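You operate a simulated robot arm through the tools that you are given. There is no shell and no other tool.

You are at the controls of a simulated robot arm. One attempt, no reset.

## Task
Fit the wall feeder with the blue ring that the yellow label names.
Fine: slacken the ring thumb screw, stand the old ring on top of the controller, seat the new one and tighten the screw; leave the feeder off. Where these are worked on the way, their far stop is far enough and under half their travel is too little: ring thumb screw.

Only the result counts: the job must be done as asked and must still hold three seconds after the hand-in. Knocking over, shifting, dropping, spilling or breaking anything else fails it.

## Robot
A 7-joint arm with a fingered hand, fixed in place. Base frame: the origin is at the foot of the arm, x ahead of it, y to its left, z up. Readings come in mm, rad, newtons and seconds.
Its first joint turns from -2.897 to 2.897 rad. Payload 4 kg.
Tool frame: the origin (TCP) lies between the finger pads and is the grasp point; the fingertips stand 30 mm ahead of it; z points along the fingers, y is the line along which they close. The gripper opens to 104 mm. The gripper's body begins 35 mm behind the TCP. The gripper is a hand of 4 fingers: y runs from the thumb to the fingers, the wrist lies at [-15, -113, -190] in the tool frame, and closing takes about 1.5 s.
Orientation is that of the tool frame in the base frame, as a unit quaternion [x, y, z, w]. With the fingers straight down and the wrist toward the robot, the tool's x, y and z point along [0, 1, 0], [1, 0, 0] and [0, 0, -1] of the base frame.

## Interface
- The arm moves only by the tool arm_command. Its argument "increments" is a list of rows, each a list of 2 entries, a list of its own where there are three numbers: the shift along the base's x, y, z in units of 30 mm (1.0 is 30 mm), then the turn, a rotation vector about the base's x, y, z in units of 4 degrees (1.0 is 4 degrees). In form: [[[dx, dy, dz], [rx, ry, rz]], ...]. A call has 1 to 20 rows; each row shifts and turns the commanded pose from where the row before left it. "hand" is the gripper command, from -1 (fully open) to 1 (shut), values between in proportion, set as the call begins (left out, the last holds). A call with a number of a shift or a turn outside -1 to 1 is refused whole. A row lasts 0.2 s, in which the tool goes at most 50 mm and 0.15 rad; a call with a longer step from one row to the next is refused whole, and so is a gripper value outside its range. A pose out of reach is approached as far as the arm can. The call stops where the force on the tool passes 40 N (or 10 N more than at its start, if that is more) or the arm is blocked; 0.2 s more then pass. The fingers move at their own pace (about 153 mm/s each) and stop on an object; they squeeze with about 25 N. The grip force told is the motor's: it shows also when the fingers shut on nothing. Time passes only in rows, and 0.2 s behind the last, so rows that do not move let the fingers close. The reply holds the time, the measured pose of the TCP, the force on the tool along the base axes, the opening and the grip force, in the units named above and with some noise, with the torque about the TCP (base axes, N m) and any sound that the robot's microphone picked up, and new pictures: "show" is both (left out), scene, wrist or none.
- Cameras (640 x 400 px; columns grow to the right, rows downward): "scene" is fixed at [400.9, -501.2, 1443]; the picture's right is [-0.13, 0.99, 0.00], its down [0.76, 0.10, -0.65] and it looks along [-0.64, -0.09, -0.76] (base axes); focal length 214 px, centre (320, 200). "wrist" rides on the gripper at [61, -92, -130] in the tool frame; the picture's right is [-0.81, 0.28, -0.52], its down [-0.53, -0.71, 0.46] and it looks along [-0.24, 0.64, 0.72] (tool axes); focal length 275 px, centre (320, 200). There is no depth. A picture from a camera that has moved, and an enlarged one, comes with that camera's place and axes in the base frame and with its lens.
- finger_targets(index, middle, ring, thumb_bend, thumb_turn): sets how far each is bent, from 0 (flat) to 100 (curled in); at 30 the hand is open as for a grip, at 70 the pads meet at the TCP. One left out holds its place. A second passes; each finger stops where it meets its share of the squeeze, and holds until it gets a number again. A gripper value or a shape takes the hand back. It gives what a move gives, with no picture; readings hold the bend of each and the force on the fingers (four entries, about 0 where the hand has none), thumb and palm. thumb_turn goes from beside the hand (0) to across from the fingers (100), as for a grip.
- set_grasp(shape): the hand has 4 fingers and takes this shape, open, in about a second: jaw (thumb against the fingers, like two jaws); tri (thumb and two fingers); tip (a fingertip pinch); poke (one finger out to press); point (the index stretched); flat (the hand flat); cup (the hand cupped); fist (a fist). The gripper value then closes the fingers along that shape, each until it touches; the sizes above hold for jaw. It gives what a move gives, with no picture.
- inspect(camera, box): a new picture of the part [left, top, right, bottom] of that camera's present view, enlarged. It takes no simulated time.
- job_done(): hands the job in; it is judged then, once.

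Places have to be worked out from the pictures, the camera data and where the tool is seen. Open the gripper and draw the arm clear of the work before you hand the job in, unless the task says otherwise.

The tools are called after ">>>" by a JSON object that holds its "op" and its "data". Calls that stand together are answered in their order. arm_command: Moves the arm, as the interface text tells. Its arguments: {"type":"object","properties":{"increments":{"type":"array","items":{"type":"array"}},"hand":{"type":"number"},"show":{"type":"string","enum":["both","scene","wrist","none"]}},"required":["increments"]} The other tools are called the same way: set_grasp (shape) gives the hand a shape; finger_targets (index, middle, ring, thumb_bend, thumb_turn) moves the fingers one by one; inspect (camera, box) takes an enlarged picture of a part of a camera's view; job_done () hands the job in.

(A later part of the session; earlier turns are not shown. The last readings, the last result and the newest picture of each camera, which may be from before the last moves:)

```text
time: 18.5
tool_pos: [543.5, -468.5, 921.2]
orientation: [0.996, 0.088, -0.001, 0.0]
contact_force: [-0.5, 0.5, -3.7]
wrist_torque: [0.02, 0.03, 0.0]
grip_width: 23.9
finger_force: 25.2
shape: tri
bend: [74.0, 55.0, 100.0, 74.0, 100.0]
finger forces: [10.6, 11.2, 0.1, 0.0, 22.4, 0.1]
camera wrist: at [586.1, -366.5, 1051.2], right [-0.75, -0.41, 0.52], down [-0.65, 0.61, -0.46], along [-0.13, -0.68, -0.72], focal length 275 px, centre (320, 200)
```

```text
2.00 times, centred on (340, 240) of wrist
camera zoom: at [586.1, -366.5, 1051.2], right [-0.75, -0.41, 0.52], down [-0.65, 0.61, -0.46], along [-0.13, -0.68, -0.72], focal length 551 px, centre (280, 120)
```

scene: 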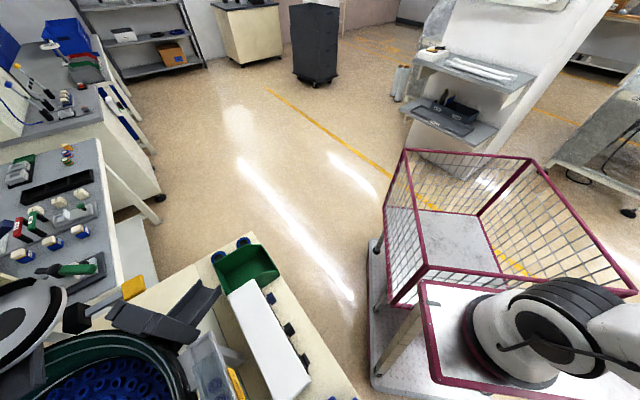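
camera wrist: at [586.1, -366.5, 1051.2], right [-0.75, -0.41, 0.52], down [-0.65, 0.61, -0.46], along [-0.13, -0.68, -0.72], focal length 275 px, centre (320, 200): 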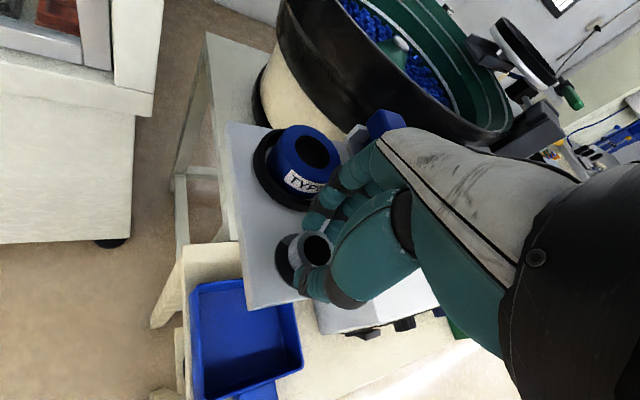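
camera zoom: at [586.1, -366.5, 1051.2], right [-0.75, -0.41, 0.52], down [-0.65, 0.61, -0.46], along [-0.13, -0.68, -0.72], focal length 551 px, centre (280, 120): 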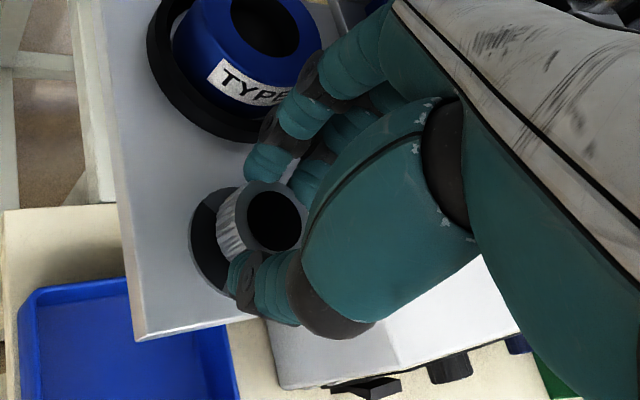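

A firm grip: index and middle about 11 N each, thumb 22 N. I turn counter-clockwise (slacken) by 12° first and watch the torque.

>>> {"op": "arm_command", "data": {"increments": [[[0, 0, 0], [0, 0, 1]], [[0, 0, 0], [0, 0, 1]], [[0, 0, 0], [0, 0, 1]], [[0, 0, 0], [0, 0, 0]]], "show": "wrist"}}

>>> {"op": "inspect", "data": {"camera": "wrist", "box": [240, 180, 380, 320]}}

```text
time: 19.5
tool_pos: [541.1, -468.8, 920.9]
orientation: [0.982, 0.191, 0.0, 0.0]
contact_force: [-7.9, 1.0, 0.1]
wrist_torque: [0.02, 0.16, -0.08]
grip_width: 24.1
finger_force: 24.9
shape: tri
bend: [74.0, 56.0, 100.0, 74.0, 100.0]
finger forces: [9.9, 12.6, 0.0, 0.0, 26.2, 0.0]
camera wrist: at [564.2, -360.0, 1051.1], right [-0.65, -0.56, 0.52], down [-0.76, 0.46, -0.45], along [0.02, -0.69, -0.72], focal length 275 px, centre (320, 200)
```

wrist: 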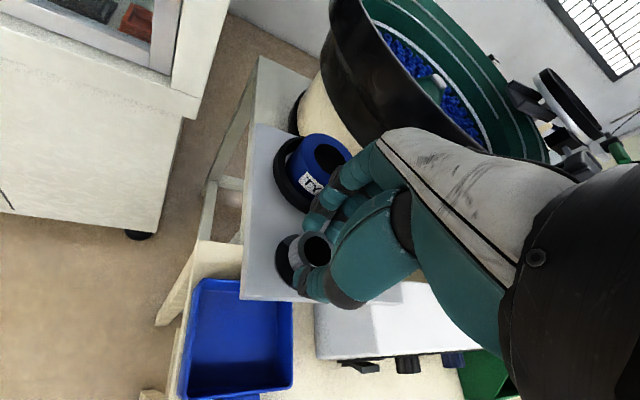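

```text
2.86 times, centred on (310, 250) of wrist
camera zoom: at [564.2, -360.0, 1051.1], right [-0.65, -0.56, 0.52], down [-0.76, 0.46, -0.45], along [0.02, -0.69, -0.72], focal length 786 px, centre (349, 57)
```

zoom: 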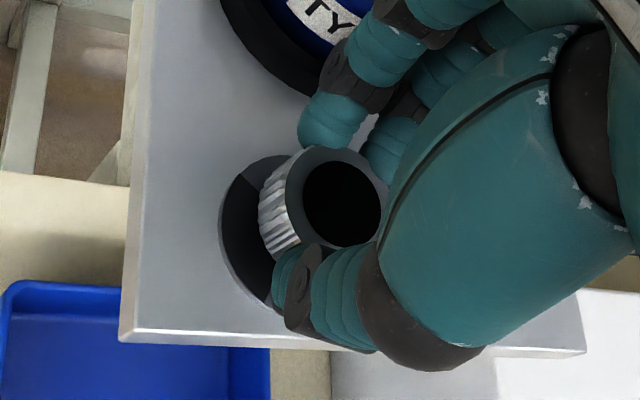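

Torque stays low, with a small side force. I continue counter-clockwise by 20° more and compare.

>>> {"op": "arm_command", "data": {"increments": [[[0, 0, 0], [0, 0, 1]], [[0, 0, 0], [0, 0, 1]], [[0, 0, 0], [0, 0, 1]], [[0, 0, 0], [0, 0, 1]], [[0, 0, 0], [0, 0, 1]], [[0, 0, 0], [0, 0, 0]]], "show": "wrist"}}

>>> {"op": "inspect", "data": {"camera": "wrist", "box": [240, 180, 380, 320]}}

```text
time: 20.9
tool_pos: [541.7, -468.0, 920.6]
orientation: [0.933, 0.359, 0.0, 0.0]
contact_force: [-8.5, -4.0, -4.6]
wrist_torque: [-0.1, 0.2, -0.05]
grip_width: 23.6
finger_force: 25.1
shape: tri
bend: [74.0, 56.0, 100.0, 74.0, 100.0]
finger forces: [9.1, 14.5, 0.0, 0.0, 25.8, 0.0]
camera wrist: at [525.8, -358.1, 1051.4], right [-0.42, -0.75, 0.52], down [-0.87, 0.17, -0.45], along [0.25, -0.64, -0.72], focal length 275 px, centre (320, 200)
```

wrist: 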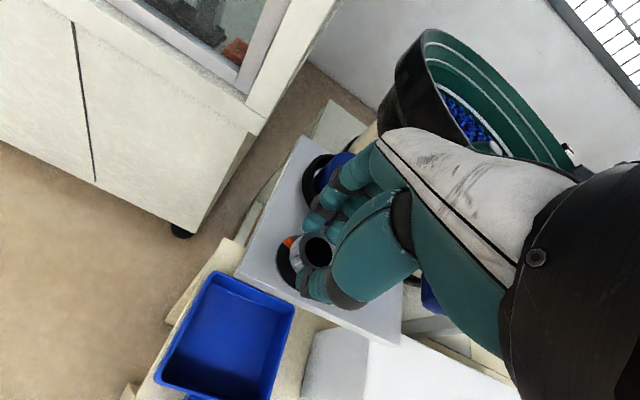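

```text
2.86 times, centred on (310, 250) of wrist
camera zoom: at [525.8, -358.1, 1051.4], right [-0.42, -0.75, 0.52], down [-0.87, 0.17, -0.45], along [0.25, -0.64, -0.72], focal length 786 px, centre (349, 57)
```

zoom: 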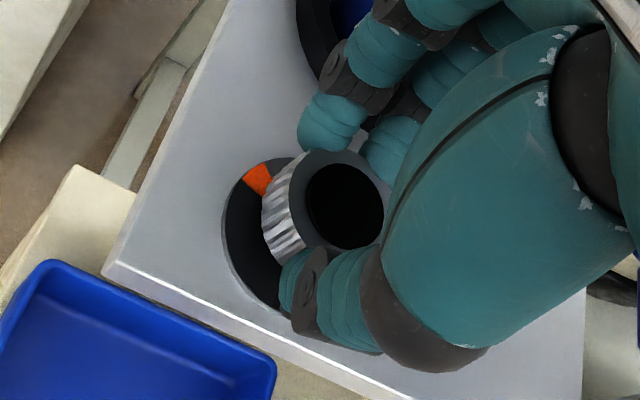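

An orange patch on the dial has come into view that was not visible before, so the screw is turning with the hand and the torque is still small. I continue another 20°.

>>> {"op": "arm_command", "data": {"increments": [[[0, 0, 0], [0, 0, 1]], [[0, 0, 0], [0, 0, 1]], [[0, 0, 0], [0, 0, 1]], [[0, 0, 0], [0, 0, 1]], [[0, 0, 0], [0, 0, 1]], [[0, 0, 0], [0, 0, 0]]], "show": "wrist"}}

>>> {"op": "inspect", "data": {"camera": "wrist", "box": [240, 180, 380, 320]}}

```text
time: 22.3
tool_pos: [542.0, -467.5, 921.1]
orientation: [0.858, 0.514, 0.0, 0.0]
contact_force: [-9.7, -4.2, 1.1]
wrist_torque: [-0.05, 0.18, -0.04]
grip_width: 23.6
finger_force: 24.8
shape: tri
bend: [74.0, 56.0, 100.0, 74.0, 100.0]
finger forces: [8.6, 12.3, 0.0, 0.0, 27.7, 0.1]
camera wrist: at [489.7, -370.0, 1050.9], right [-0.14, -0.84, 0.52], down [-0.88, -0.14, -0.46], along [0.46, -0.52, -0.72], focal length 275 px, centre (320, 200)
```

wrist: 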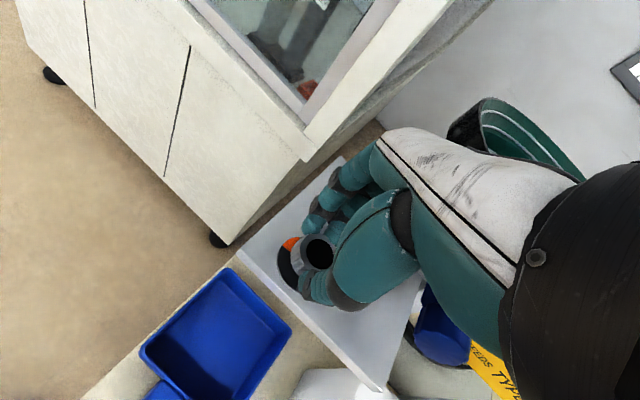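

```text
2.86 times, centred on (310, 250) of wrist
camera zoom: at [489.7, -370.0, 1050.9], right [-0.14, -0.84, 0.52], down [-0.88, -0.14, -0.46], along [0.46, -0.52, -0.72], focal length 786 px, centre (349, 57)
```

zoom: 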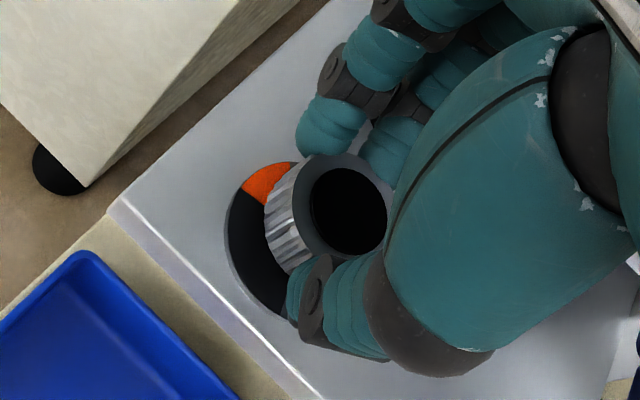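

The orange region has grown as I turn, so the screw is slackening. I keep turning in 24° steps and watch for the stop.

>>> {"op": "arm_command", "data": {"increments": [[[0, 0, 0], [0, 0, 1]], [[0, 0, 0], [0, 0, 1]], [[0, 0, 0], [0, 0, 1]], [[0, 0, 0], [0, 0, 1]], [[0, 0, 0], [0, 0, 1]], [[0, 0, 0], [0, 0, 1]], [[0, 0, 0], [0, 0, 0]]], "show": "wrist"}}

>>> {"op": "inspect", "data": {"camera": "wrist", "box": [240, 180, 380, 320]}}

```text
time: 23.9
tool_pos: [541.9, -467.3, 920.9]
orientation: [0.732, 0.682, 0.0, -0.001]
contact_force: [-11.2, -4.3, 4.0]
wrist_torque: [-0.08, 0.29, -0.06]
grip_width: 23.5
finger_force: 25.5
shape: tri
bend: [74.0, 57.0, 100.0, 74.0, 100.0]
finger forces: [8.5, 10.8, 0.1, 0.0, 29.4, 0.1]
camera wrist: at [454.6, -400.2, 1050.6], right [0.22, -0.83, 0.52], down [-0.75, -0.48, -0.46], along [0.63, -0.29, -0.72], focal length 275 px, centre (320, 200)
```

wrist: 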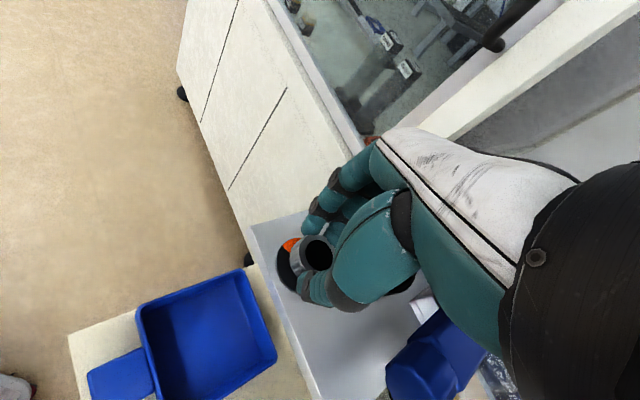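

```text
2.86 times, centred on (310, 250) of wrist
camera zoom: at [454.6, -400.2, 1050.6], right [0.22, -0.83, 0.52], down [-0.75, -0.48, -0.46], along [0.63, -0.29, -0.72], focal length 786 px, centre (349, 57)
```

zoom: 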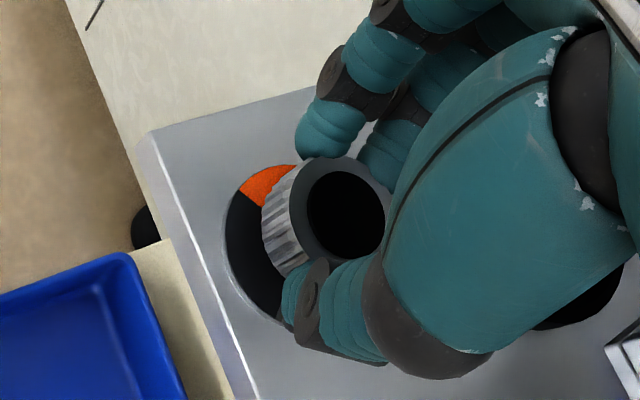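

The dial now turns rigidly with the hand (orange stays put in the picture). I continue another 24°, shifting slightly toward −x to ease the side force.

>>> {"op": "arm_command", "data": {"increments": [[[-0.05, -0.02, 0], [0, 0, 1]], [[0, 0, 0], [0, 0, 1]], [[0, 0, 0], [0, 0, 1]], [[0, 0, 0], [0, 0, 1]], [[0, 0, 0], [0, 0, 1]], [[0, 0, 0], [0, 0, 1]], [[0, 0, 0], [0, 0, 0]]], "show": "wrist"}}

>>> {"op": "inspect", "data": {"camera": "wrist", "box": [240, 180, 380, 320]}}

```text
time: 25.5
tool_pos: [541.9, -470.0, 921.9]
orientation: [0.573, 0.82, 0.0, 0.0]
contact_force: [1.8, -13.5, 4.6]
wrist_torque: [-0.35, 0.01, -0.26]
grip_width: 24.2
finger_force: 25.3
shape: tri
bend: [74.0, 57.0, 100.0, 74.0, 100.0]
finger forces: [8.7, 17.0, 0.0, 0.0, 24.9, 0.1]
camera wrist: at [433.6, -443.2, 1050.7], right [0.54, -0.67, 0.52], down [-0.49, -0.75, -0.46], along [0.69, -0.01, -0.72], focal length 275 px, centre (320, 200)
```

wrist: 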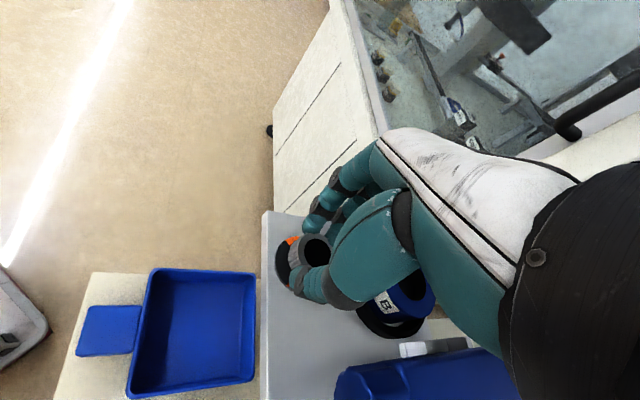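

```text
2.86 times, centred on (310, 250) of wrist
camera zoom: at [433.6, -443.2, 1050.7], right [0.54, -0.67, 0.52], down [-0.49, -0.75, -0.46], along [0.69, -0.01, -0.72], focal length 786 px, centre (349, 57)
```

zoom: 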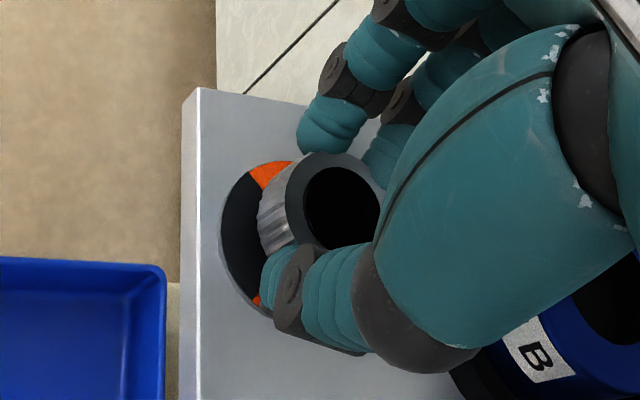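

Torque rose to −0.26 N·m and the dial lagged the hand, so the stop was met after about 90° of travel. I push 8° further to confirm it is the stop.

>>> {"op": "arm_command", "data": {"increments": [[[0, -0.05, 0], [0, 0, 1]], [[0, 0, 0], [0, 0, 1]], [[0, 0, 0], [0, 0, 0]]], "show": "wrist"}}

>>> {"op": "inspect", "data": {"camera": "wrist", "box": [240, 180, 380, 320]}}

```text
time: 26.3
tool_pos: [542.0, -471.6, 921.6]
orientation: [0.515, 0.857, 0.0, 0.0]
contact_force: [6.4, -15.0, -0.5]
wrist_torque: [-0.31, -0.13, -0.35]
grip_width: 23.8
finger_force: 24.4
shape: tri
bend: [74.0, 57.0, 100.0, 75.0, 99.0]
finger forces: [10.3, 19.3, 0.0, 0.0, 24.1, 0.1]
camera wrist: at [430.7, -459.7, 1051.0], right [0.62, -0.59, 0.52], down [-0.38, -0.81, -0.46], along [0.68, 0.09, -0.72], focal length 275 px, centre (320, 200)
```

wrist: 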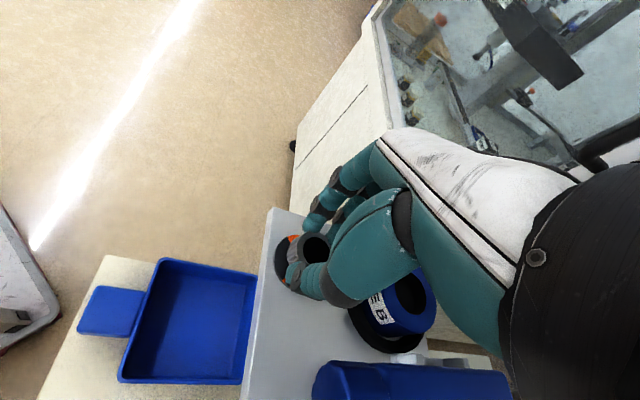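

```text
2.86 times, centred on (310, 250) of wrist
camera zoom: at [430.7, -459.7, 1051.0], right [0.62, -0.59, 0.52], down [-0.38, -0.81, -0.46], along [0.68, 0.09, -0.72], focal length 786 px, centre (349, 57)
```

zoom: 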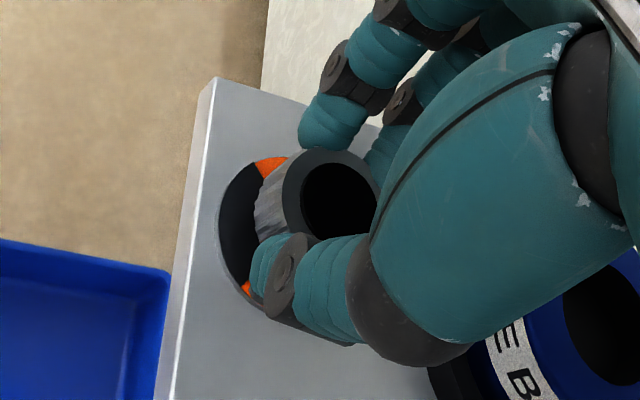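

The dial now stands still while the hand creeps, so the screw is at its far stop. I open the fingers and rise clear to check the dial.

>>> {"op": "arm_command", "data": {"increments": [[[0, 0, 0], [0, 0, 0]], [[0, 0, 0], [0, 0, 0]], [[0, 0, 0], [0, 0, 0]], [[0, 0, 0], [0, 0, 0]], [[0, 0, 0.5], [0, 0, 0]], [[0, 0, 1], [0, 0, 0]], [[0, 0, 1], [0, 0, 0]], [[0, 0, 0], [0, 0, 0]]], "hand": -0.1, "show": "wrist"}}

>>> {"op": "inspect", "data": {"camera": "wrist", "box": [220, 160, 420, 360]}}

```text
time: 28.1
tool_pos: [540.6, -469.7, 994.9]
orientation: [0.515, 0.857, -0.001, 0.001]
contact_force: [-0.4, -0.4, -0.1]
wrist_torque: [0.02, 0.01, 0.02]
grip_width: 56.7
finger_force: 0.0
shape: tri
bend: [74.0, 43.0, 99.0, 67.0, 100.0]
finger forces: [0.0, 0.0, 0.0, 0.0, 0.0, 0.0]
camera wrist: at [431.0, -458.8, 1124.0], right [0.62, -0.59, 0.52], down [-0.38, -0.81, -0.46], along [0.68, 0.09, -0.72], focal length 275 px, centre (320, 200)
```

wrist: 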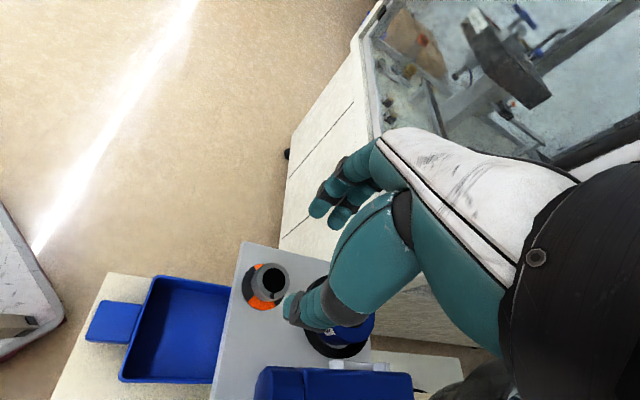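

```text
2.00 times, centred on (320, 260) of wrist
camera zoom: at [431.0, -458.8, 1124.0], right [0.62, -0.59, 0.52], down [-0.38, -0.81, -0.46], along [0.68, 0.09, -0.72], focal length 551 px, centre (320, 80)
```

zoom: 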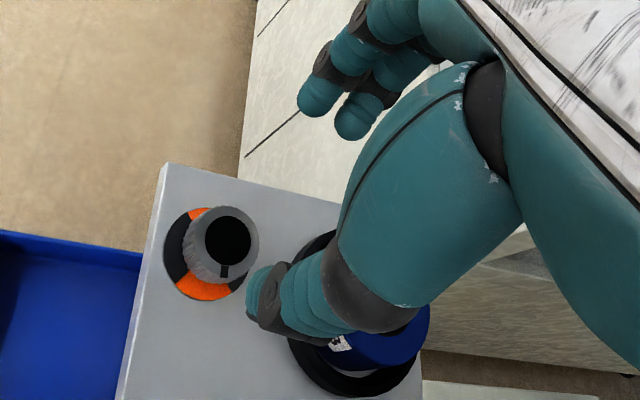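

>>> {"op": "inspect", "data": {"camera": "wrist", "box": [235, 255, 305, 320]}}

```text
6.15 times, centred on (270, 288) of wrist
camera zoom: at [431.0, -458.8, 1124.0], right [0.62, -0.59, 0.52], down [-0.38, -0.81, -0.46], along [0.68, 0.09, -0.72], focal length 1694 px, centre (628, -338)
```

zoom: 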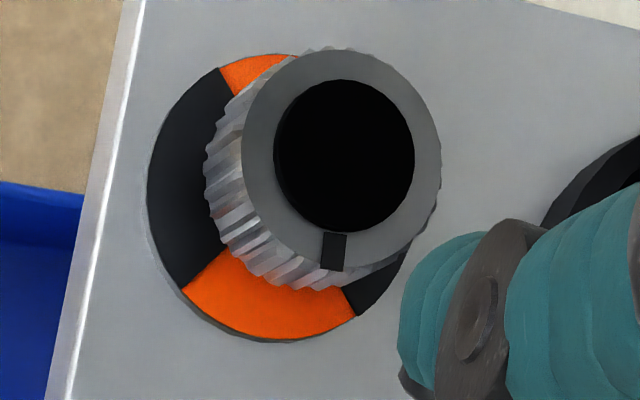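

The index mark now points about 91° counter-clockwise of where it was and the dial windows show orange, so the screw is slack. Next I move above ring B, turn to yaw −45° (parallel to the blue bar), and open to about 78 mm.

>>> {"op": "arm_command", "data": {"increments": [[[0, 0, 0.3], [0, 0, -1]], [[0, 0, 0.3], [0, 0, -1]], [[0.1, -0.13, 0], [0, 0, -1]], [[0.1, -0.13, 0], [0, 0, -1]], [[0.1, -0.13, 0], [0, 0, -1]], [[0.1, -0.13, 0], [0, 0, -1]], [[0.1, -0.13, 0], [0, 0, -1]], [[0.1, -0.13, 0], [0, 0, -1]], [[0.1, -0.13, 0], [0, 0, -1]], [[0.1, -0.13, 0], [0, 0, -1]], [[0.1, -0.13, 0], [0, 0, -1]], [[0.1, -0.13, 0], [0, 0, -1]], [[0.1, -0.13, 0], [0, 0, -1]], [[0.1, -0.13, 0], [0, 0, -1]], [[0.1, -0.13, 0], [0, 0, -1]], [[0.1, -0.13, 0], [0, 0, -1]], [[0.1, -0.13, 0], [0, 0, -1]], [[0.1, -0.13, 0], [0, 0, -1.0]], [[0, 0, 0], [0, 0, -0.25]], [[0, 0, 0], [0, 0, 0]]], "hand": -0.5, "show": "wrist"}}

>>> {"op": "inspect", "data": {"camera": "wrist", "box": [180, 130, 440, 360]}}

```text
time: 32.3
tool_pos: [589.1, -532.1, 1014.1]
orientation: [0.924, 0.383, -0.001, 0.0]
contact_force: [0.1, 0.3, -0.3]
wrist_torque: [0.01, 0.03, 0.02]
grip_width: 77.5
finger_force: 0.1
shape: tri
bend: [27.0, 36.0, 99.0, 54.0, 99.0]
finger forces: [0.0, 0.1, 0.0, 0.1, 0.0, 0.0]
camera wrist: at [567.4, -423.7, 1143.7], right [-0.38, -0.77, 0.52], down [-0.88, 0.13, -0.46], along [0.28, -0.63, -0.72], focal length 275 px, centre (320, 200)
```

wrist: 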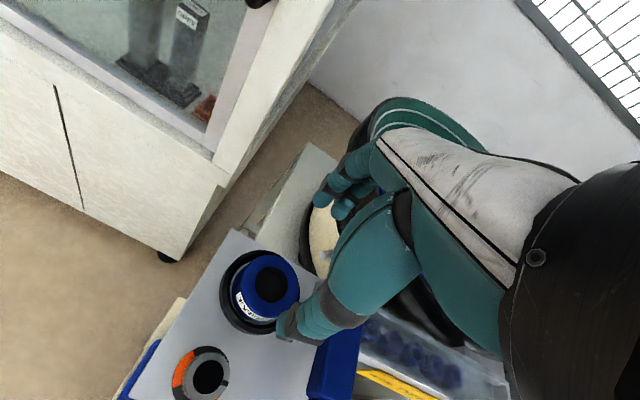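

```text
1.74 times, centred on (310, 245) of wrist
camera zoom: at [567.4, -423.7, 1143.7], right [-0.38, -0.77, 0.52], down [-0.88, 0.13, -0.46], along [0.28, -0.63, -0.72], focal length 479 px, centre (337, 122)
```

zoom: 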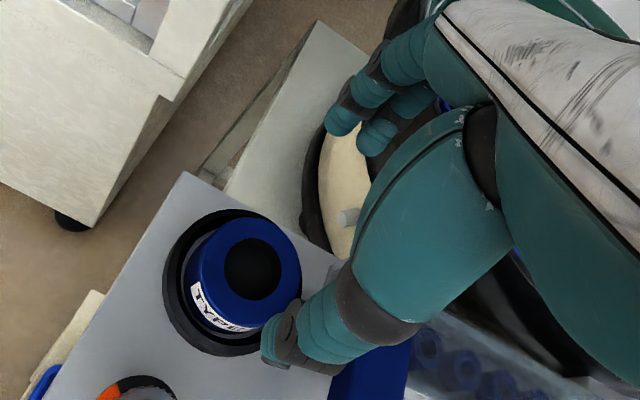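

Ring B's centre is within about 5 mm of the tool axis. I correct by about (−0.7, −2.3) mm and descend to z 955 for a check.

>>> {"op": "arm_command", "data": {"increments": [[[-0.02, -0.08, -0.5], [0, 0, 0]], [[0, 0, -0.5], [0, 0, 0]], [[0, 0, -0.5], [0, 0, 0]], [[0, 0, -0.45], [0, 0, 0]], [[0, 0, 0], [0, 0, 0]]], "show": "wrist"}}

>>> {"op": "inspect", "data": {"camera": "wrist", "box": [200, 150, 420, 350]}}

```text
time: 33.5
tool_pos: [585.5, -538.4, 956.6]
orientation: [0.924, 0.383, 0.0, 0.0]
contact_force: [0.7, 0.5, 0.8]
wrist_torque: [0.02, 0.0, -0.02]
grip_width: 77.7
finger_force: 0.1
shape: tri
bend: [27.0, 36.0, 99.0, 54.0, 99.0]
finger forces: [0.1, 0.0, 0.1, 0.0, 0.1, 0.0]
camera wrist: at [564.4, -428.6, 1085.1], right [-0.38, -0.77, 0.52], down [-0.88, 0.13, -0.46], along [0.28, -0.63, -0.72], focal length 275 px, centre (320, 200)
```

wrist: 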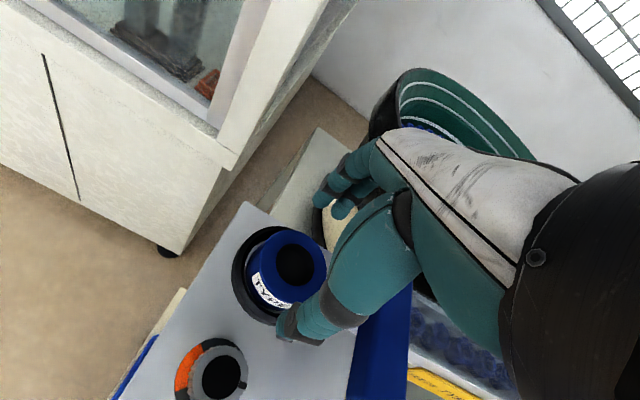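

```text
2.00 times, centred on (310, 250) of wrist
camera zoom: at [564.4, -428.6, 1085.1], right [-0.38, -0.77, 0.52], down [-0.88, 0.13, -0.46], along [0.28, -0.63, -0.72], focal length 551 px, centre (340, 100)
```

zoom: 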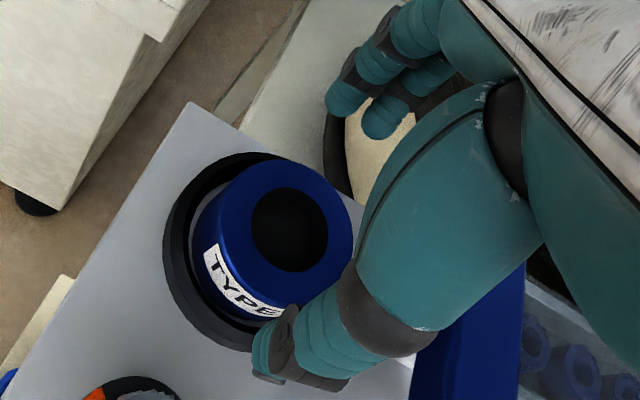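

The ring centre lies within 1 mm of the tool axis, with the index and middle straddling it. I shift 2 mm along tool x and go down so that the fingertips come just above the nest rim.

>>> {"op": "arm_command", "data": {"increments": [[[0.07, 0.07, -0.37], [0, 0, 0]], [[0, 0, -0.37], [0, 0, 0]], [[0, 0, -0.36], [0, 0, 0]], [[0, 0, 0], [0, 0, 0]]], "show": "wrist"}}

>>> {"op": "inspect", "data": {"camera": "wrist", "box": [220, 150, 440, 350]}}

```text
time: 34.5
tool_pos: [590.3, -533.1, 923.4]
orientation: [0.924, 0.383, 0.0, 0.0]
contact_force: [0.2, -0.1, -0.1]
wrist_torque: [-0.04, -0.01, 0.02]
grip_width: 77.6
finger_force: 0.0
shape: tri
bend: [27.0, 36.0, 99.0, 54.0, 99.0]
finger forces: [0.1, 0.1, 0.0, 0.1, 0.0, 0.0]
camera wrist: at [568.2, -425.7, 1052.3], right [-0.38, -0.77, 0.52], down [-0.88, 0.13, -0.46], along [0.28, -0.63, -0.72], focal length 275 px, centre (320, 200)
```

wrist: 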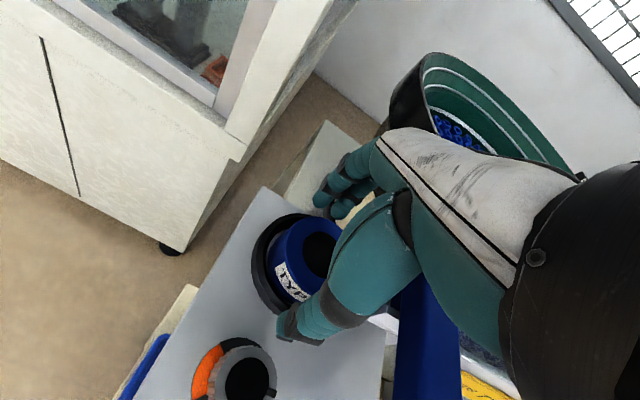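

```text
2.00 times, centred on (330, 250) of wrist
camera zoom: at [568.2, -425.7, 1052.3], right [-0.38, -0.77, 0.52], down [-0.88, 0.13, -0.46], along [0.28, -0.63, -0.72], focal length 551 px, centre (300, 100)
```

zoom: 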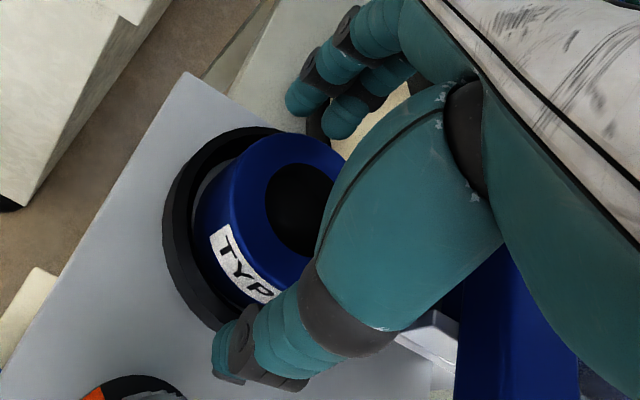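

The ring is centred between the thumb and two fingers, all clear of the nest rim. I close the hand on it.

>>> {"op": "arm_command", "data": {"increments": [[[0, 0, 0], [0, 0, 0]], [[0, 0, 0], [0, 0, 0]], [[0, 0, 0], [0, 0, 0]], [[0, 0, 0], [0, 0, 0]], [[0, 0, 0], [0, 0, 0]], [[0, 0, 0], [0, 0, 0]], [[0, 0, 0], [0, 0, 0]], [[0, 0, 0], [0, 0, 0]]], "hand": 1, "show": "wrist"}}

>>> {"op": "inspect", "data": {"camera": "wrist", "box": [220, 150, 440, 350]}}

```text
time: 36.3
tool_pos: [589.3, -533.9, 923.0]
orientation: [0.924, 0.383, 0.001, 0.0]
contact_force: [0.2, 0.2, 0.8]
wrist_torque: [0.04, -0.01, 0.0]
grip_width: 47.2
finger_force: 24.7
shape: tri
bend: [74.0, 46.0, 100.0, 71.0, 100.0]
finger forces: [10.7, 11.4, 0.0, 0.0, 22.7, 0.0]
camera wrist: at [568.3, -425.7, 1052.3], right [-0.38, -0.77, 0.52], down [-0.88, 0.13, -0.46], along [0.28, -0.63, -0.72], focal length 275 px, centre (320, 200)
```

wrist: 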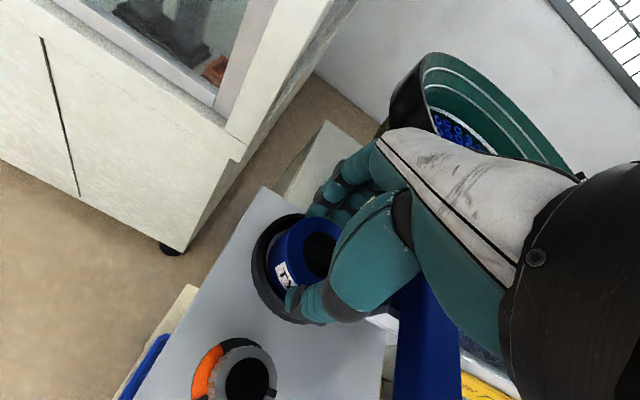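

```text
2.00 times, centred on (330, 250) of wrist
camera zoom: at [568.3, -425.7, 1052.3], right [-0.38, -0.77, 0.52], down [-0.88, 0.13, -0.46], along [0.28, -0.63, -0.72], focal length 551 px, centre (300, 100)
```

zoom: 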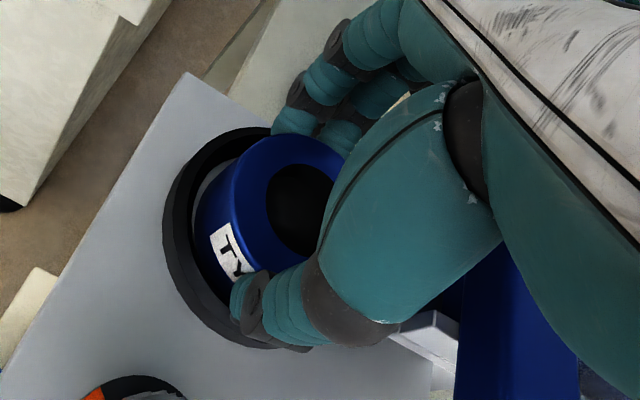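

Grip is good (index 10.7, middle 11.4, thumb 22.7 N at 47 mm). I lift the ring slowly and check it comes along.

>>> {"op": "arm_command", "data": {"increments": [[[0, 0, 0.2], [0, 0, 0]], [[0, 0, 0.3], [0, 0, 0]], [[0, 0, 0.5], [0, 0, 0]], [[0, 0, 0.5], [0, 0, 0]], [[0, 0, 0.5], [0, 0, 0]], [[0, 0, 0], [0, 0, 0]]], "show": "wrist"}}

>>> {"op": "inspect", "data": {"camera": "wrist", "box": [200, 150, 440, 370]}}

```text
time: 37.7
tool_pos: [588.4, -532.3, 982.9]
orientation: [0.924, 0.383, 0.0, 0.0]
contact_force: [0.6, 0.2, -1.2]
wrist_torque: [0.03, 0.02, -0.01]
grip_width: 47.1
finger_force: 25.0
shape: tri
bend: [74.0, 46.0, 100.0, 71.0, 100.0]
finger forces: [10.7, 11.4, 0.0, 0.1, 22.7, 0.1]
camera wrist: at [566.4, -424.6, 1111.8], right [-0.38, -0.77, 0.52], down [-0.88, 0.13, -0.46], along [0.28, -0.63, -0.72], focal length 275 px, centre (320, 200)
```

wrist: 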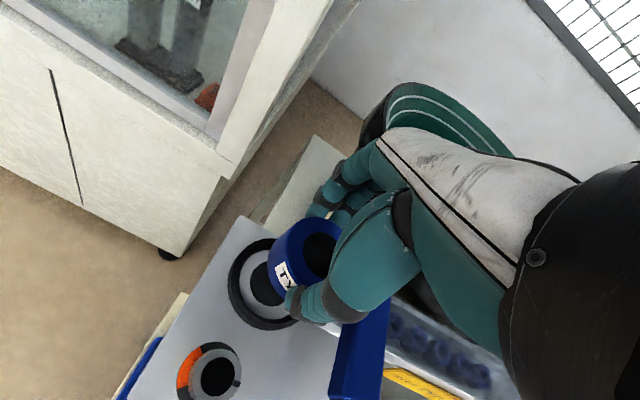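

```text
1.82 times, centred on (320, 260) of wrist
camera zoom: at [566.4, -424.6, 1111.8], right [-0.38, -0.77, 0.52], down [-0.88, 0.13, -0.46], along [0.28, -0.63, -0.72], focal length 500 px, centre (320, 91)
```

zoom: 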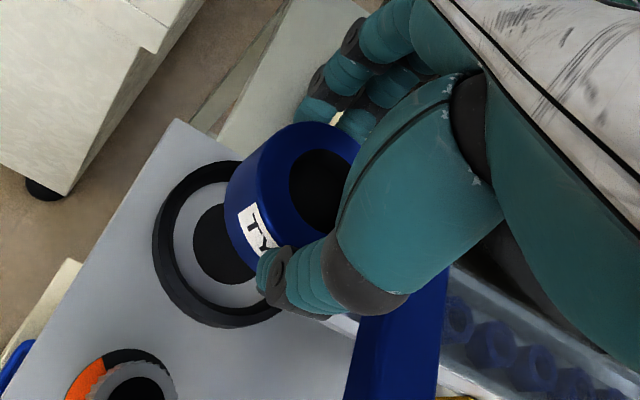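

Ring B is out, and the nest floor shows clearly. From the scene view I estimate the controller top as a rectangle centred near (320, -663) at z≈781, about 300×82 mm. I raise the ring and carry it above the point (334, -649).

>>> {"op": "arm_command", "data": {"increments": [[[0, 0, 0.8], [0, 0, 0]], [[0, 0, 0.8], [0, 0, 0]], [[-0.85, -0.39, 0], [0, 0, 0]], [[-0.85, -0.39, 0], [0, 0, 0]], [[-0.85, -0.39, 0], [0, 0, 0]], [[-0.85, -0.39, 0], [0, 0, 0]], [[-0.85, -0.39, 0], [0, 0, 0]], [[-0.85, -0.39, 0], [0, 0, 0]], [[-0.85, -0.39, 0], [0, 0, 0]], [[-0.85, -0.39, 0], [0, 0, 0]], [[-0.85, -0.39, 0], [0, 0, 0]], [[-0.85, -0.39, 0], [0, 0, 0]], [[0, 0, 0], [0, 0, 0]]], "show": "both"}}

>>> {"op": "inspect", "data": {"camera": "wrist", "box": [100, 150, 440, 400]}}

>>> {"op": "inspect", "data": {"camera": "scene", "box": [160, 220, 360, 400]}}

```text
time: 40.5
tool_pos: [334.7, -647.6, 1031.6]
orientation: [0.924, 0.383, 0.0, 0.0]
contact_force: [-0.4, -0.8, -0.3]
wrist_torque: [0.01, 0.02, -0.03]
grip_width: 47.0
finger_force: 25.0
shape: tri
bend: [74.0, 46.0, 100.0, 71.0, 100.0]
finger forces: [10.8, 11.5, 0.0, 0.0, 22.7, 0.0]
camera wrist: at [312.9, -539.6, 1162.2], right [-0.38, -0.77, 0.52], down [-0.88, 0.13, -0.46], along [0.28, -0.63, -0.72], focal length 275 px, centre (320, 200)
```

scene: 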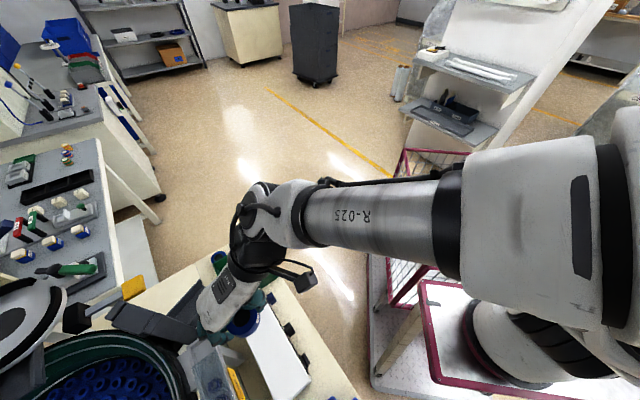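
wrist: 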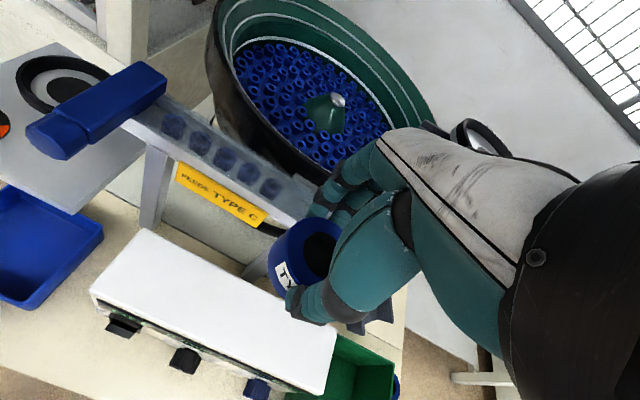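

```text
1.60 times, centred on (270, 275) of wrist
camera zoom: at [312.9, -539.6, 1162.2], right [-0.38, -0.77, 0.52], down [-0.88, 0.13, -0.46], along [0.28, -0.63, -0.72], focal length 440 px, centre (400, 80)
```

zoom: 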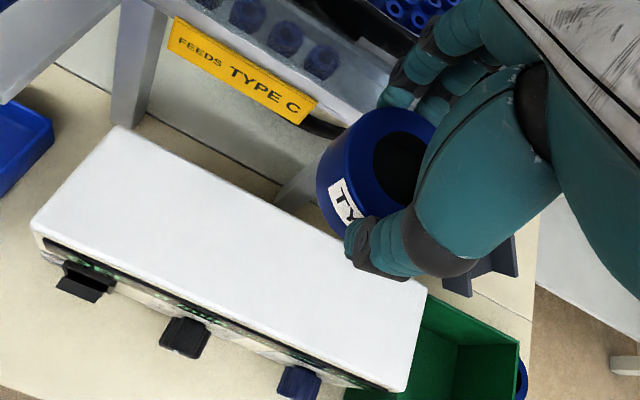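

```text
2.22 times, centred on (260, 310) of scene
camera zoom: at [400.9, -501.2, 1443.0], right [-0.13, 0.99, 0.0], down [0.76, 0.1, -0.65], along [-0.64, -0.09, -0.76], focal length 477 px, centre (453, -44)
```

zoom: 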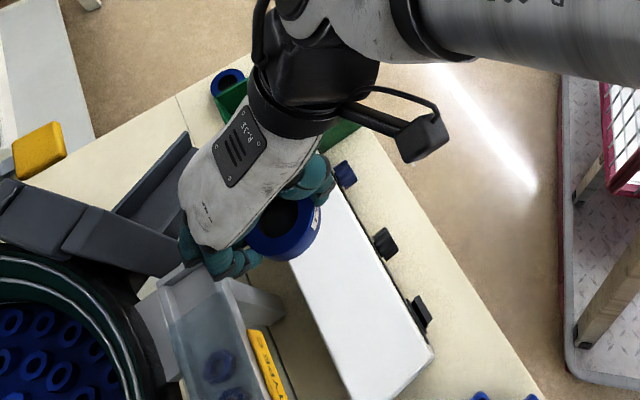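

The wrist view gives controller-top corners that match the scene estimate: centre about (323, -661), z≈781. The rail and label edge is about 71 mm from its midline, so I turn the hand to yaw −110° to keep the knuckles away from the rail before lowering.

>>> {"op": "arm_command", "data": {"increments": [[[0, 0, 0], [0, 0, -1]], [[0, 0, 0], [0, 0, -1]], [[0, 0, 0], [0, 0, -1]], [[0, 0, 0], [0, 0, -1]], [[0, 0, 0], [0, 0, -1]], [[0, 0, 0], [0, 0, -1]], [[0, 0, 0], [0, 0, -1]], [[0, 0, 0], [0, 0, -1]], [[0, 0, 0], [0, 0, -1]], [[0, 0, 0], [0, 0, -1]], [[0, 0, 0], [0, 0, -1]], [[0, 0, 0], [0, 0, -1]], [[0, 0, 0], [0, 0, -1]], [[0, 0, 0], [0, 0, -1]], [[0, 0, 0], [0, 0, -1]], [[0, 0, 0], [0, 0, -1]], [[0, 0, 0], [0, 0, -0.25]], [[-0.09, -0.03, 0], [0, 0, 0]], [[0, 0, 0], [0, 0, 0]]], "show": "both"}}

>>> {"op": "inspect", "data": {"camera": "scene", "box": [160, 220, 360, 400]}}

>>> {"op": "inspect", "data": {"camera": "wrist", "box": [100, 150, 440, 400]}}

```text
time: 44.5
tool_pos: [332.5, -650.3, 1031.4]
orientation: [0.985, -0.173, 0.0, 0.0]
contact_force: [-0.1, -0.3, -1.2]
wrist_torque: [-0.01, 0.0, 0.0]
grip_width: 46.8
finger_force: 24.9
shape: tri
bend: [74.0, 46.0, 100.0, 71.0, 100.0]
finger forces: [10.7, 11.3, 0.1, 0.0, 22.6, 0.0]
camera wrist: at [421.1, -584.5, 1159.7], right [-0.86, 0.02, 0.52], down [-0.26, 0.85, -0.46], along [-0.45, -0.52, -0.72], focal length 275 px, centre (320, 200)
```

scene: 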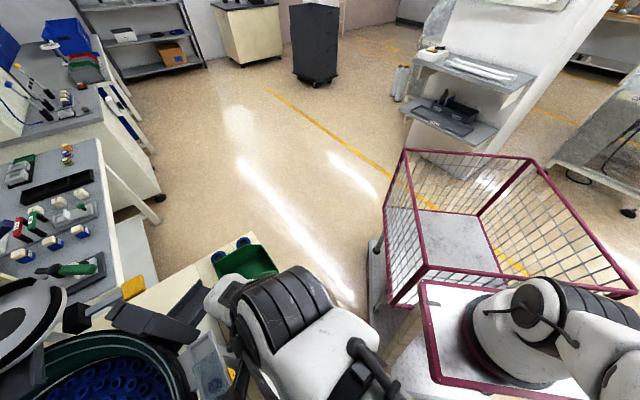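
wrist: 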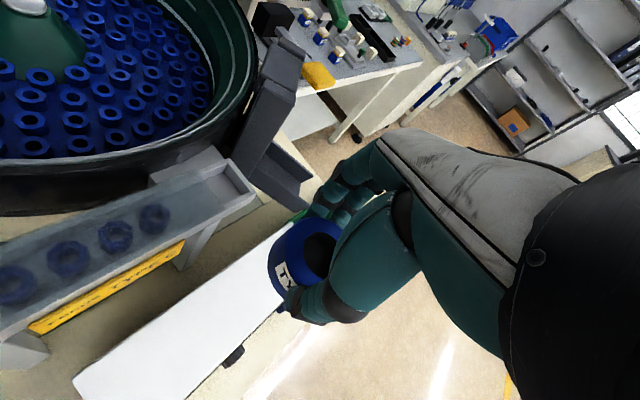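

```text
2.22 times, centred on (260, 310) of scene
camera zoom: at [400.9, -501.2, 1443.0], right [-0.13, 0.99, 0.0], down [0.76, 0.1, -0.65], along [-0.64, -0.09, -0.76], focal length 477 px, centre (453, -44)
```

zoom: 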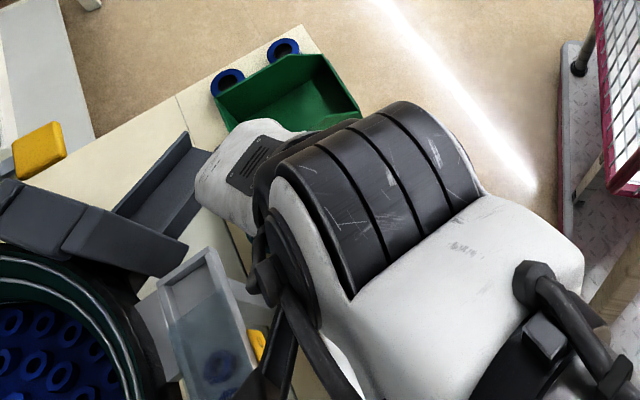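

```text
1.60 times, centred on (270, 275) of wrist
camera zoom: at [421.1, -584.5, 1159.7], right [-0.86, 0.02, 0.52], down [-0.26, 0.85, -0.46], along [-0.45, -0.52, -0.72], focal length 440 px, centre (400, 80)
```

zoom: 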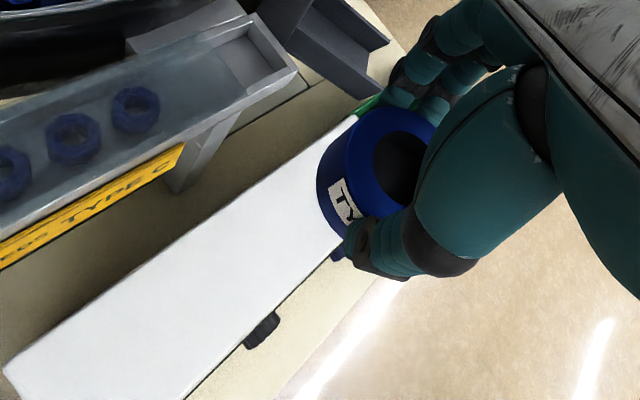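

The chute is far from the fingers and the hand clears the rail in this orientation. I descend to about 15 mm above the expected contact height and look again.

>>> {"op": "arm_command", "data": {"increments": [[[0, 0, -0.9], [0, 0, 0]], [[0, 0, -0.9], [0, 0, 0]], [[0, 0, -0.9], [0, 0, 0]], [[0, 0, -0.9], [0, 0, 0]], [[0, 0, -0.9], [0, 0, 0]], [[0, 0, -0.9], [0, 0, 0]], [[0, 0, -0.9], [0, 0, 0]], [[0, 0, 0], [0, 0, 0]]], "show": "both"}}

>>> {"op": "inspect", "data": {"camera": "wrist", "box": [180, 150, 440, 370]}}

```text
time: 46.3
tool_pos: [332.0, -647.5, 841.1]
orientation: [0.985, -0.175, 0.0, 0.001]
contact_force: [1.2, 1.4, 3.5]
wrist_torque: [0.02, -0.03, 0.02]
grip_width: 46.9
finger_force: 24.8
shape: tri
bend: [74.0, 46.0, 100.0, 71.0, 100.0]
finger forces: [11.0, 11.6, 0.0, 0.0, 23.9, 0.0]
camera wrist: at [420.2, -581.5, 970.5], right [-0.86, 0.02, 0.52], down [-0.26, 0.85, -0.46], along [-0.45, -0.52, -0.72], focal length 275 px, centre (320, 200)
```

scene: 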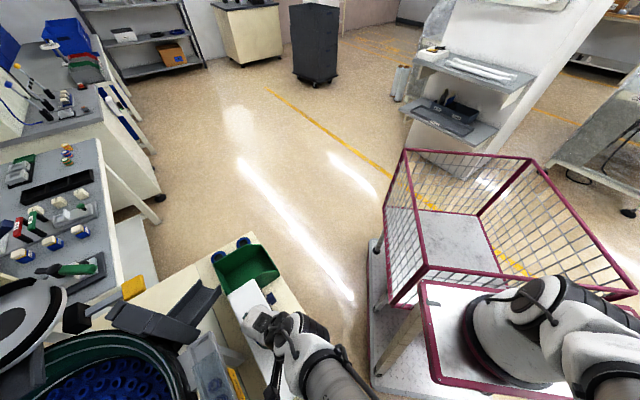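
wrist: 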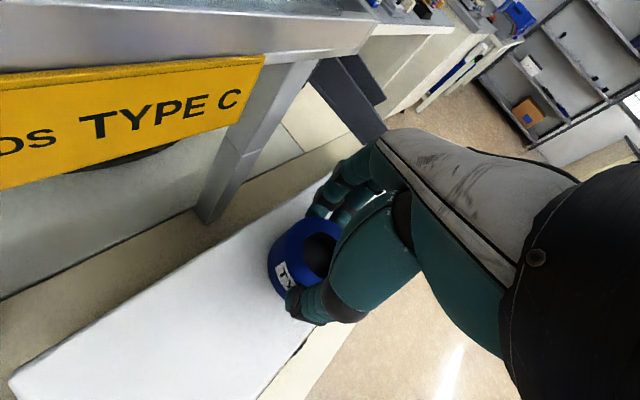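

```text
1.82 times, centred on (310, 260) of wrist
camera zoom: at [420.2, -581.5, 970.5], right [-0.86, 0.02, 0.52], down [-0.26, 0.85, -0.46], along [-0.45, -0.52, -0.72], focal length 500 px, centre (338, 91)
```

zoom: 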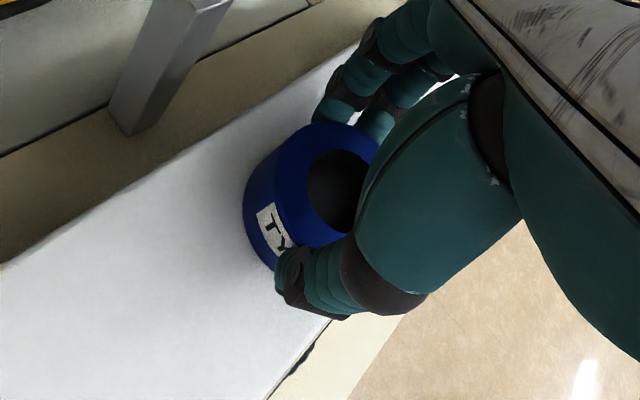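

The ring hangs about 17 mm above the white top, centred across it. I lower gently in 3 mm steps and watch the vertical force.

>>> {"op": "arm_command", "data": {"increments": [[[0, 0, -0.1], [0, 0, 0]], [[0, 0, -0.1], [0, 0, 0]], [[0, 0, -0.1], [0, 0, 0]], [[0, 0, 0], [0, 0, 0]]], "show": "none"}}

>>> {"op": "arm_command", "data": {"increments": [[[0, 0, -0.07], [0, 0, 0]], [[0, 0, -0.07], [0, 0, 0]], [[0, 0, 0], [0, 0, 0]]], "show": "none"}}

```text
time: 47.3
tool_pos: [333.5, -649.7, 832.1]
orientation: [0.985, -0.174, 0.001, 0.001]
contact_force: [-0.4, -0.3, 25.2]
wrist_torque: [0.04, 0.06, 0.0]
grip_width: 46.1
finger_force: 25.2
shape: tri
bend: [75.0, 46.0, 100.0, 73.0, 100.0]
finger forces: [10.8, 13.1, 0.1, 0.1, 23.3, 0.1]
```

```text
time: 48.1
tool_pos: [331.9, -650.0, 829.5]
orientation: [0.985, -0.173, 0.002, 0.002]
contact_force: [2.6, -0.9, 37.0]
wrist_torque: [0.06, -0.05, 0.07]
grip_width: 46.4
finger_force: 24.8
shape: tri
bend: [75.0, 46.0, 100.0, 73.0, 100.0]
finger forces: [12.5, 14.4, 0.0, 0.0, 25.7, 0.0]
```

Contact came earlier than expected and the force is 37 N, so I back up 4 mm to relieve it before opening.

>>> {"op": "arm_command", "data": {"increments": [[[0, 0, 0.1], [0, 0, 0]], [[0, 0, 0.05], [0, 0, 0]], [[0, 0, 0], [0, 0, 0]]], "show": "wrist"}}

>>> {"op": "inspect", "data": {"camera": "wrist", "box": [180, 150, 440, 370]}}

```text
time: 48.9
tool_pos: [332.9, -649.0, 831.1]
orientation: [0.985, -0.174, 0.0, -0.001]
contact_force: [1.6, -0.2, 2.9]
wrist_torque: [-0.04, 0.02, 0.02]
grip_width: 45.7
finger_force: 24.9
shape: tri
bend: [75.0, 46.0, 100.0, 73.0, 100.0]
finger forces: [10.9, 11.8, 0.0, 0.0, 22.5, 0.1]
camera wrist: at [421.3, -583.8, 961.7], right [-0.85, 0.02, 0.52], down [-0.26, 0.85, -0.45], along [-0.45, -0.52, -0.73], focal length 275 px, centre (320, 200)
```

wrist: 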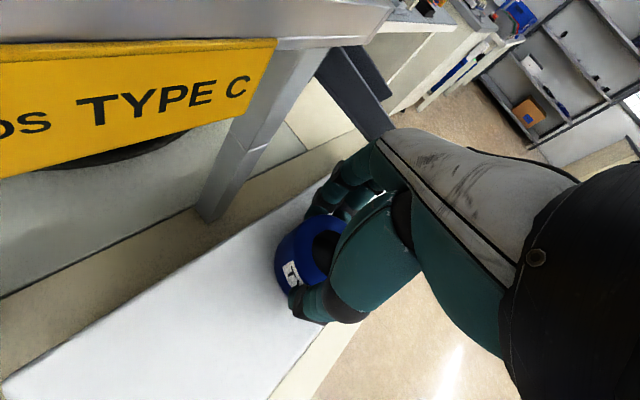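

```text
1.82 times, centred on (310, 260) of wrist
camera zoom: at [421.3, -583.8, 961.7], right [-0.85, 0.02, 0.52], down [-0.26, 0.85, -0.45], along [-0.45, -0.52, -0.73], focal length 500 px, centre (338, 91)
```

zoom: 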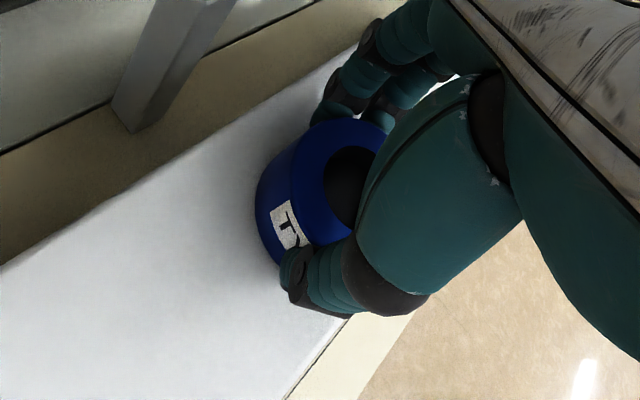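

The vertical force is down to 3 N and the ring rests flat on the top. I open the hand to about 78 mm to let it go.

>>> {"op": "arm_command", "data": {"increments": [[[0, 0, 0], [0, 0, 0]], [[0, 0, 0], [0, 0, 0]], [[0, 0, 0], [0, 0, 0]], [[0, 0, 0], [0, 0, 0]], [[0, 0, 0], [0, 0, 0]]], "hand": -0.5, "show": "wrist"}}

>>> {"op": "inspect", "data": {"camera": "wrist", "box": [180, 150, 440, 370]}}

```text
time: 50.1
tool_pos: [332.5, -650.1, 832.8]
orientation: [0.985, -0.174, -0.001, 0.0]
contact_force: [0.2, 0.3, -0.3]
wrist_torque: [-0.01, -0.03, 0.01]
grip_width: 77.9
finger_force: 0.0
shape: tri
bend: [27.0, 36.0, 99.0, 54.0, 99.0]
finger forces: [0.0, 0.0, 0.0, 0.1, 0.0, 0.1]
camera wrist: at [421.3, -584.4, 962.5], right [-0.86, 0.02, 0.52], down [-0.26, 0.85, -0.46], along [-0.45, -0.52, -0.72], focal length 275 px, centre (320, 200)
```

wrist: 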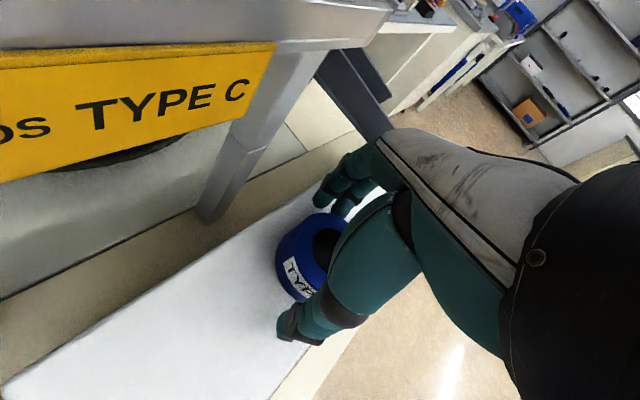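

```text
1.82 times, centred on (310, 260) of wrist
camera zoom: at [421.3, -584.4, 962.5], right [-0.86, 0.02, 0.52], down [-0.26, 0.85, -0.46], along [-0.45, -0.52, -0.72], focal length 500 px, centre (338, 91)
```

zoom: 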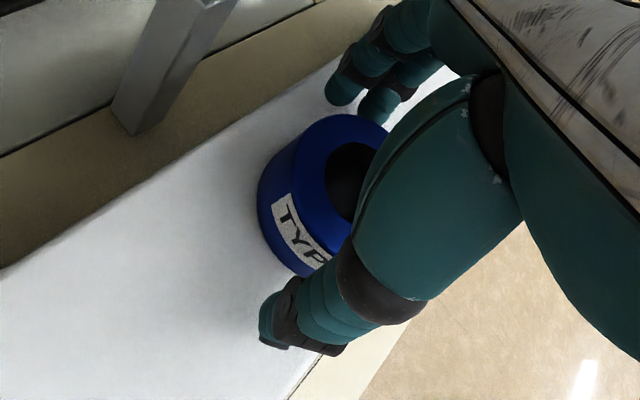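

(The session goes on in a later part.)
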